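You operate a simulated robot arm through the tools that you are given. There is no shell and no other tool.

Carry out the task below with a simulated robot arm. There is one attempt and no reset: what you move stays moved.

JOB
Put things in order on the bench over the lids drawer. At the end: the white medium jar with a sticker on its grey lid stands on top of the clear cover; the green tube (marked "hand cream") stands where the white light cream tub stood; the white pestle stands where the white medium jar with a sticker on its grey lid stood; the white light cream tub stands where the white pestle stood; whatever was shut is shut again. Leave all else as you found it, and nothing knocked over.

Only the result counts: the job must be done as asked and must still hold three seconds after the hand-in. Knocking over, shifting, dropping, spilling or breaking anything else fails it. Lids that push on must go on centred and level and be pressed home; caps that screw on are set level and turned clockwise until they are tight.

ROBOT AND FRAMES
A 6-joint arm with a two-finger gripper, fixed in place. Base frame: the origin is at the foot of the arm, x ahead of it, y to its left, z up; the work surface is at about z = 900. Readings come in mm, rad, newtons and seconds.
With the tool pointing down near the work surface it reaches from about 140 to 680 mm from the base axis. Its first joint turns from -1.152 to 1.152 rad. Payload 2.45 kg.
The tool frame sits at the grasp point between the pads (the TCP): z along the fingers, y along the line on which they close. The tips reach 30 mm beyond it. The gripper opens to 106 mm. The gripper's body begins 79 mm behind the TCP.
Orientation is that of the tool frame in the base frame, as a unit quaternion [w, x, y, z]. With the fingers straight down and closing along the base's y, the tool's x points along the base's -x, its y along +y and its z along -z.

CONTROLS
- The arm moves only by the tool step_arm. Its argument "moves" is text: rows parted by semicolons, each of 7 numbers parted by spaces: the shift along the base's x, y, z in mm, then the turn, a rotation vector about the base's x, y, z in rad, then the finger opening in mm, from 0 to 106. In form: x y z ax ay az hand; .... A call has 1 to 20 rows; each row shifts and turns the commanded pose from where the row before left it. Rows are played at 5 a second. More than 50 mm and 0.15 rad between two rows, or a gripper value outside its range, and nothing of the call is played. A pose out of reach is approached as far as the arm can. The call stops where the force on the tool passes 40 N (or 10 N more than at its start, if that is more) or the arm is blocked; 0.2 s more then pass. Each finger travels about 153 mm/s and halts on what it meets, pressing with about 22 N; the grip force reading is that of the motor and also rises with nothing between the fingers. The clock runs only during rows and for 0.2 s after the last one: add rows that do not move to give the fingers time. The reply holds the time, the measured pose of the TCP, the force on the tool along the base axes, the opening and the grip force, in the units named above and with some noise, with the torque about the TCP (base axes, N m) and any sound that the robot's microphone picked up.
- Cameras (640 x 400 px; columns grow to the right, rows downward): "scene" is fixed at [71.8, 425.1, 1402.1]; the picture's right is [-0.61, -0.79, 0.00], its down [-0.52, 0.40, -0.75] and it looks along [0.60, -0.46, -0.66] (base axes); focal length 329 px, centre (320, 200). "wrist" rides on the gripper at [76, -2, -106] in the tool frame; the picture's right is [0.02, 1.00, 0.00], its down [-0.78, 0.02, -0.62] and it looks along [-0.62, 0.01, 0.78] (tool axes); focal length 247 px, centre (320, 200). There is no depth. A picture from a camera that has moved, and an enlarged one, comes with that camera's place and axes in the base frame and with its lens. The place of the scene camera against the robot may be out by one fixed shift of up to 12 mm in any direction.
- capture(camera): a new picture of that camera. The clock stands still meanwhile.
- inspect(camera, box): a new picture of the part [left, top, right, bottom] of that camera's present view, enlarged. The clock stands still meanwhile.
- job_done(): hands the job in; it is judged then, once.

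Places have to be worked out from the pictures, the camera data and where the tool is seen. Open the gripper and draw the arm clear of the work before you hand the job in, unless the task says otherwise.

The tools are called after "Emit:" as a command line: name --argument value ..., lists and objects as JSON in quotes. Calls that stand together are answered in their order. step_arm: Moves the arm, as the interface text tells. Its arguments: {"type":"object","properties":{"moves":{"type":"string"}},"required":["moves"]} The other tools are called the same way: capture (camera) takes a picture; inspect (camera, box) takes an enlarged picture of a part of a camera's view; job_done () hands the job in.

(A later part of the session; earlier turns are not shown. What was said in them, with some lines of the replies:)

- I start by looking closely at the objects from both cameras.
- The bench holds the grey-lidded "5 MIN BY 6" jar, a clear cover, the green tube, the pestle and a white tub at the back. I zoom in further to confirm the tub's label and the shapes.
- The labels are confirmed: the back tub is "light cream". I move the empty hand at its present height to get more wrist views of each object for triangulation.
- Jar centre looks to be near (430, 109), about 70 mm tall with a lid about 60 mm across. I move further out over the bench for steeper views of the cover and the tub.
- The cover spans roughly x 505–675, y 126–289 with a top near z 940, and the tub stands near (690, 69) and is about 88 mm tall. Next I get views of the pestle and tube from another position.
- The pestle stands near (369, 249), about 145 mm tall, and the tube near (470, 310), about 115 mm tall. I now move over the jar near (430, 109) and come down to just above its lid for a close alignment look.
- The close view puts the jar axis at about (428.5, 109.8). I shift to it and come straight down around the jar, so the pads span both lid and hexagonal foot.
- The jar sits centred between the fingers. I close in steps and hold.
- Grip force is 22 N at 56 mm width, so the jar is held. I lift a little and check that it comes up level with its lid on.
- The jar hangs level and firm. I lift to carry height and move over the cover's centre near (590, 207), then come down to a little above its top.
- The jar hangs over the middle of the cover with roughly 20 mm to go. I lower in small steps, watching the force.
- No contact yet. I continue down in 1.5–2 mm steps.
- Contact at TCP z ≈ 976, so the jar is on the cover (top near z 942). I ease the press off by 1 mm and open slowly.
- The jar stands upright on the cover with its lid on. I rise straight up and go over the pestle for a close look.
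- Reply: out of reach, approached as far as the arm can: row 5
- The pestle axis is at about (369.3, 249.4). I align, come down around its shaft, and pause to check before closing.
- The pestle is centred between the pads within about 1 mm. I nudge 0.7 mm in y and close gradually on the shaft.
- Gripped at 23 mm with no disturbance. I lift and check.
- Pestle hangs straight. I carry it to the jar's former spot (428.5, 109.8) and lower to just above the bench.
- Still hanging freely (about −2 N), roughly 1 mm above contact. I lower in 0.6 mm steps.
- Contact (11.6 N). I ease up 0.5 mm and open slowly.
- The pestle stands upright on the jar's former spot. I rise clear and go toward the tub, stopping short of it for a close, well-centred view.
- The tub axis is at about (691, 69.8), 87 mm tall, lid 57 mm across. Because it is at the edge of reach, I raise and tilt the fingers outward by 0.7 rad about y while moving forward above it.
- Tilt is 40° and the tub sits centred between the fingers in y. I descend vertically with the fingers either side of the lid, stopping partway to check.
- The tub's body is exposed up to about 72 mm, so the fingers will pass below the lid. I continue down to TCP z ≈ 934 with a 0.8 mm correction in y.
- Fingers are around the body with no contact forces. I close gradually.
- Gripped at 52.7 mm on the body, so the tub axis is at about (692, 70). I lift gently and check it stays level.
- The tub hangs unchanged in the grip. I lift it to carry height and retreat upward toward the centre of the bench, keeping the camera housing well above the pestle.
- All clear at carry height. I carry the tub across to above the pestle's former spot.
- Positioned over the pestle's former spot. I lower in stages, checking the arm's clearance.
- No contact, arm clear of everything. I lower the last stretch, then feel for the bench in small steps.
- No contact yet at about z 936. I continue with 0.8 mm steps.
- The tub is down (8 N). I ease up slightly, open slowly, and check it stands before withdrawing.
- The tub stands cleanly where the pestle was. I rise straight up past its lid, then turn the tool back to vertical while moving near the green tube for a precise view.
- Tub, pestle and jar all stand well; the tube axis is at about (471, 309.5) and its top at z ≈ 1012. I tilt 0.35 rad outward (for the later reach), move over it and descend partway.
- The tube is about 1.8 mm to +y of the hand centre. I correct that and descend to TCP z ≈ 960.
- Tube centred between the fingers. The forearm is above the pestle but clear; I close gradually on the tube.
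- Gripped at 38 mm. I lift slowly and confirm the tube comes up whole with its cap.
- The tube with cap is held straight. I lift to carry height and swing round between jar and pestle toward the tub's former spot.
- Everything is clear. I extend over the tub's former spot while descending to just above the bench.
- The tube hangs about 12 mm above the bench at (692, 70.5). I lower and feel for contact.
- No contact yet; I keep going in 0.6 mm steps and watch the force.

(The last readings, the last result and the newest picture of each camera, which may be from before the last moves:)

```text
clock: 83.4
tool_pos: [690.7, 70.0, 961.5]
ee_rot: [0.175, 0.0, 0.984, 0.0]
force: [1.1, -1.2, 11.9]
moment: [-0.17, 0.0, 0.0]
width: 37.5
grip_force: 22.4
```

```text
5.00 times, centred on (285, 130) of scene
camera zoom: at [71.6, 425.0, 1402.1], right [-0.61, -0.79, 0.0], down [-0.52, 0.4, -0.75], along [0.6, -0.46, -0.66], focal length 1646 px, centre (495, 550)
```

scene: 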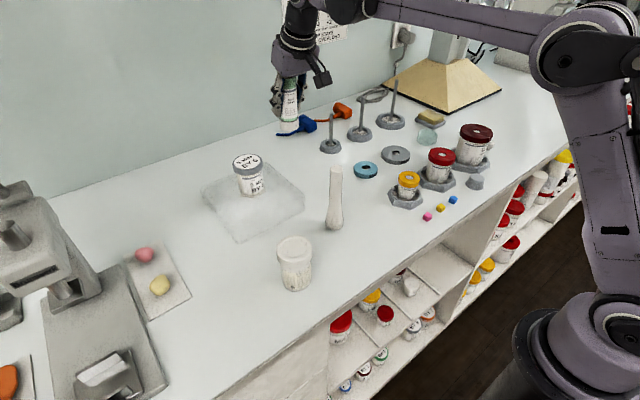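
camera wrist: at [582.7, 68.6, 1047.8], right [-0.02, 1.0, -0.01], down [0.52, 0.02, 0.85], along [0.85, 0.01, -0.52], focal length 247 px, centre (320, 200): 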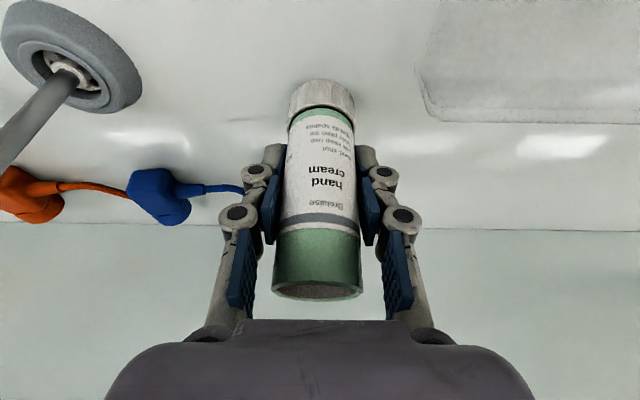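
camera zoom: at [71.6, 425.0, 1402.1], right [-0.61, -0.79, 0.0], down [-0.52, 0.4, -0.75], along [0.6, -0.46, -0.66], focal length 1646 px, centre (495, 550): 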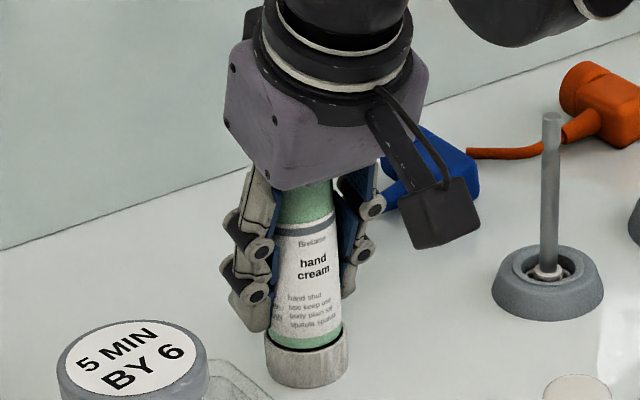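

Contact (12 N). I ease up 0.4 mm and open slowly so the tube settles on its cap.

Emit:
step_arm --moves "0 0 0.4 0 0 0 28; 0 0 0 0 0 0 35; 0 0 0 0 0 0 37; 0 0 0 0 0 0 39; 0 0 0 0 0 0 42; 0 0 0 0 0 0 48; 0 0 0 0 0 0 58; 0 0 0 0 0 0 70; 0 0 0 0 0 0 74; 0 0 0 0 0 0 74"

Emit:
capture --camera "wrist"

Emit:
inspect --camera "scene" --box '[250, 90, 320, 170]'

```text
clock: 85.6
tool_pos: [691.9, 70.0, 962.6]
ee_rot: [0.174, 0.0, 0.985, 0.0]
force: [-0.1, 0.7, -0.3]
moment: [0.04, 0.0, 0.02]
width: 74.1
grip_force: 0.1
```

```text
taken
camera wrist: at [583.1, 68.3, 1035.5], right [-0.02, 1.0, -0.01], down [0.52, 0.02, 0.85], along [0.85, 0.01, -0.52], focal length 247 px, centre (320, 200)
```

wrist: 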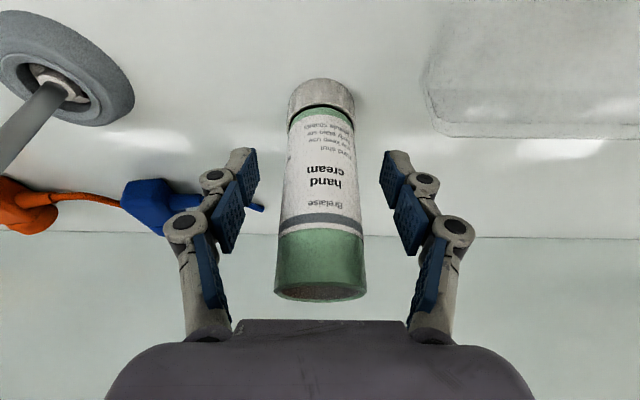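

```text
5.00 times, centred on (285, 130) of scene
camera zoom: at [71.8, 425.1, 1402.1], right [-0.61, -0.79, 0.0], down [-0.52, 0.4, -0.75], along [0.6, -0.46, -0.66], focal length 1646 px, centre (495, 550)
```

zoom: 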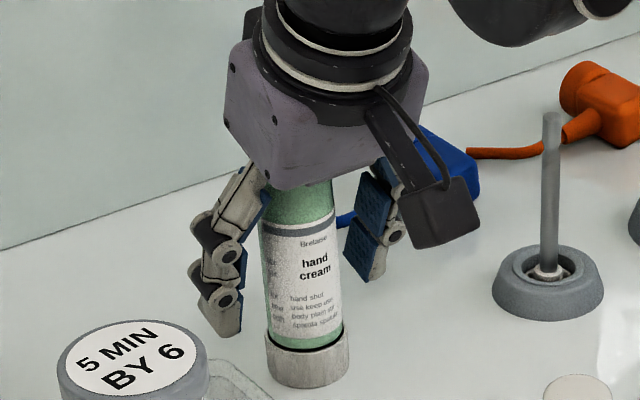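

The tube stands upright on the tub's former spot. I withdraw back and up, straighten the tool, and retreat to the starting area for a final check.

Emit:
step_arm --moves "-5 0 16 0 0 0 78; -8 0 22 0 0 0 84; -8 0 22 0 0 0 90; -8 0 22 0 0 0 90; -10 0 22 0 0 0 90; -20 4 20 0 0.1167 0 90; -25 6 20 0 0.1167 0 90; -30 8 10 0 0.1166 0 90; -40 10 5 0 0 0 90; -40 10 5 0 0 0 90; -45 12 0 0 0 0 90; -45 12 0 0 0 0 90; -45 12 0 0 0 0 90; -45 12 0 0 0 0 90; -40 12 0 0 0 0 90; 0 0 0 0 0 0 90; 0 0 0 0 0 0 90"

Emit:
capture --camera "scene"

Emit:
capture --camera "wrist"

Emit:
inspect --camera "scene" --box '[195, 100, 355, 300]'

```text
clock: 89.2
tool_pos: [275.9, 168.2, 1127.3]
ee_rot: [0.0, -0.001, 1.0, 0.001]
force: [0.0, -0.1, 0.1]
moment: [0.0, -0.05, 0.02]
width: 90.1
grip_force: 0.1
```

```text
taken
```

scene: 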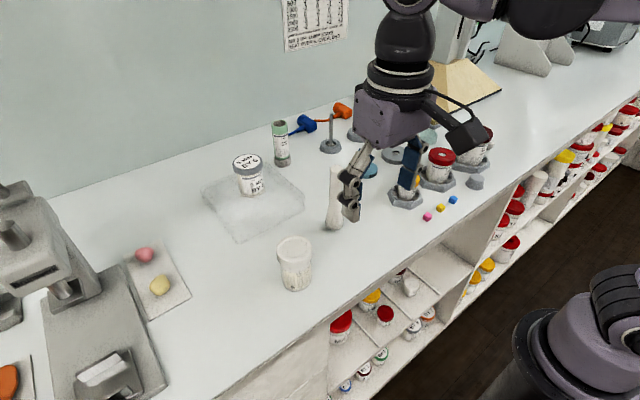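

```text
taken
camera wrist: at [199.6, 166.1, 1233.2], right [-0.02, 1.0, 0.0], down [0.78, 0.02, 0.62], along [0.62, 0.01, -0.78], focal length 247 px, centre (320, 200)
```

wrist: 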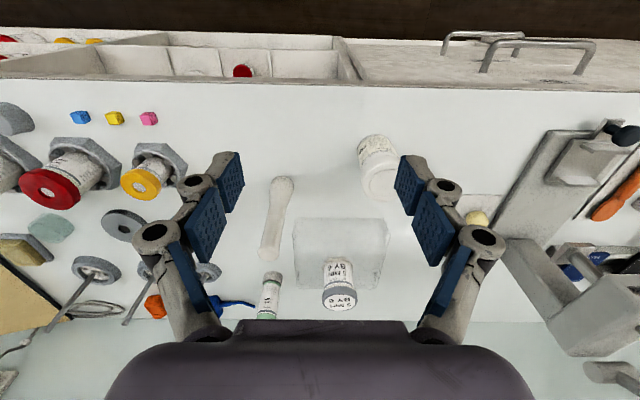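

```text
2.00 times, centred on (275, 200) of scene
camera zoom: at [71.8, 425.1, 1402.1], right [-0.61, -0.79, 0.0], down [-0.52, 0.4, -0.75], along [0.6, -0.46, -0.66], focal length 658 px, centre (410, 200)
```

zoom: 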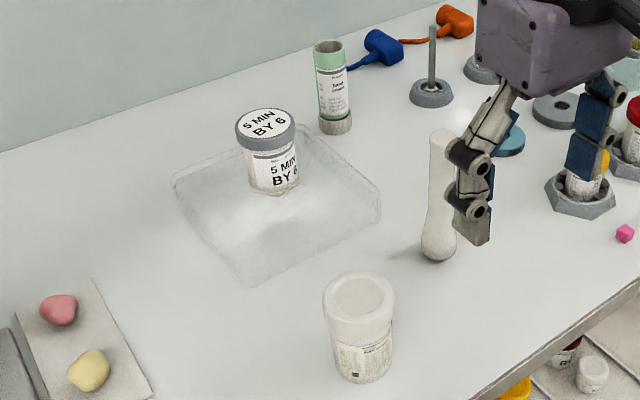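

All four items look upright in place. I zoom in on each to verify positions against the starting pictures.

Emit:
inspect --camera "scene" --box '[190, 150, 320, 295]'

Emit:
inspect --camera "scene" --box '[250, 115, 314, 175]'

Emit:
inspect --camera "scene" --box '[310, 170, 370, 245]'

Emit:
inspect --camera "wrist" --box '[235, 120, 410, 330]'

```text
2.76 times, centred on (255, 222) of scene
camera zoom: at [71.8, 425.1, 1402.1], right [-0.61, -0.79, 0.0], down [-0.52, 0.4, -0.75], along [0.6, -0.46, -0.66], focal length 908 px, centre (499, 138)
```

zoom: 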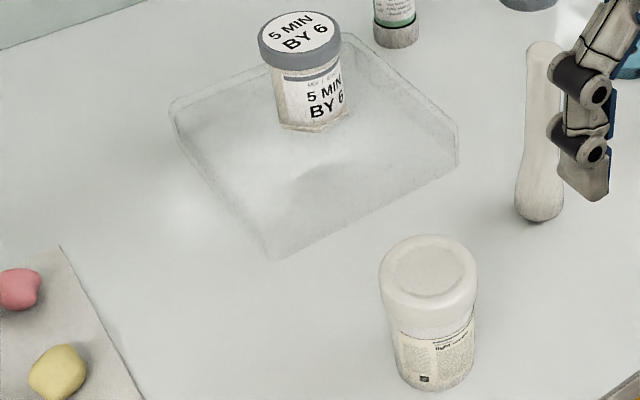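

```text
6.67 times, centred on (282, 145) of scene
camera zoom: at [71.8, 425.1, 1402.1], right [-0.61, -0.79, 0.0], down [-0.52, 0.4, -0.75], along [0.6, -0.46, -0.66], focal length 2194 px, centre (573, 567)
```

zoom: 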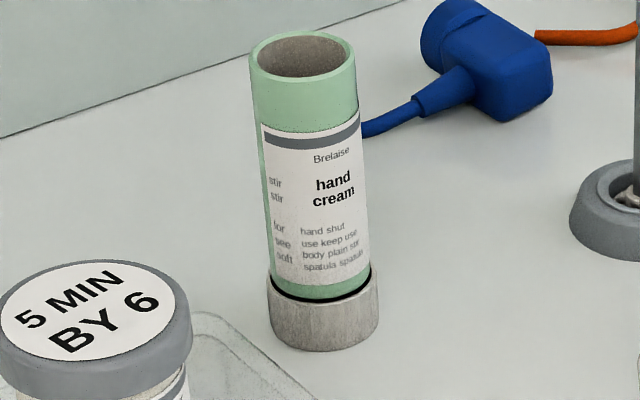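

```text
5.33 times, centred on (340, 208) of scene
camera zoom: at [71.8, 425.1, 1402.1], right [-0.61, -0.79, 0.0], down [-0.52, 0.4, -0.75], along [0.6, -0.46, -0.66], focal length 1755 px, centre (213, 160)
```

zoom: 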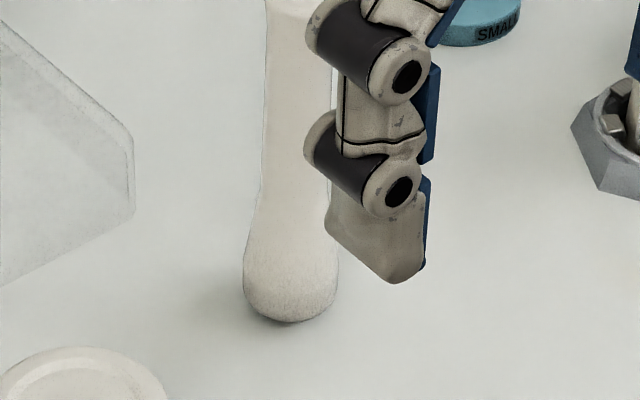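

```text
1.90 times, centred on (322, 225) of wrist
camera zoom: at [199.6, 166.1, 1233.2], right [-0.02, 1.0, 0.0], down [0.78, 0.02, 0.62], along [0.62, 0.01, -0.78], focal length 470 px, centre (315, 152)
```

zoom: 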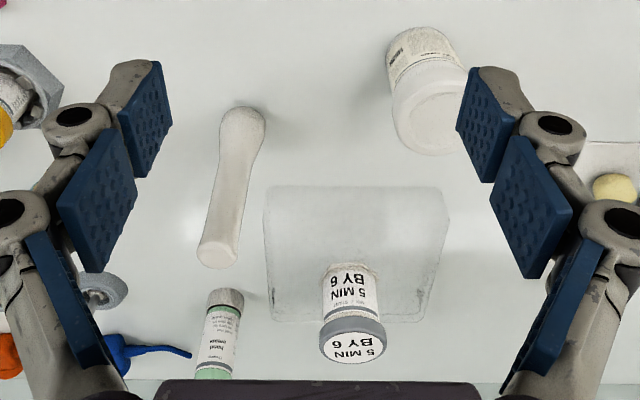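

Every item is within a few millimetres of its target and upright: jar centred on the cover, tube at the tub's spot, pestle at the jar's spot, tub at the pestle's spot, lids still on. I open the hand fully, rise a little, and confirm nothing moves.

Emit:
step_arm --moves "-4 3 10 0 0 0 100; -4 3 10 0 0 0 106; 0 0 0 0 0 0 106; 0 0 0 0 0 0 106; 0 0 0 0 0 0 106"

Emit:
capture --camera "scene"

```text
clock: 90.4
tool_pos: [268.7, 173.1, 1146.0]
ee_rot: [0.0, 0.0, 1.0, 0.001]
force: [-0.2, -0.3, 0.3]
moment: [-0.02, 0.01, 0.0]
width: 106.1
grip_force: 0.1
```

```text
taken
```

scene: 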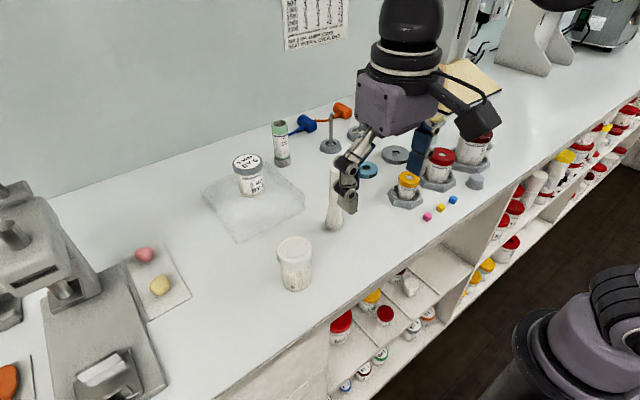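

The scene is still and as asked, the hand is open and clear of the work. I hand the job in.

Emit:
job_done

```text
The job is handed in.
```

I moved all four items to where you asked and handed the job in. I don't have the judge's result.

- **Jar:** the grey-lidded jar with the sticker stands centred on top of the clear cover.
- **Pestle:** it stands where the jar stood.
- **Light cream tub:** it stands where the pestle stood, about 3 mm off by the pictures.
- **Hand cream tube:** it stands where the tub stood, about 3 to 4 mm off by the pictures.

In the last pictures all four were upright, and the jar and tub lids and the tube's cap were still on. I opened nothing, and I saw nothing else on the bench moved. The arm was drawn back near its starting position with the gripper open.
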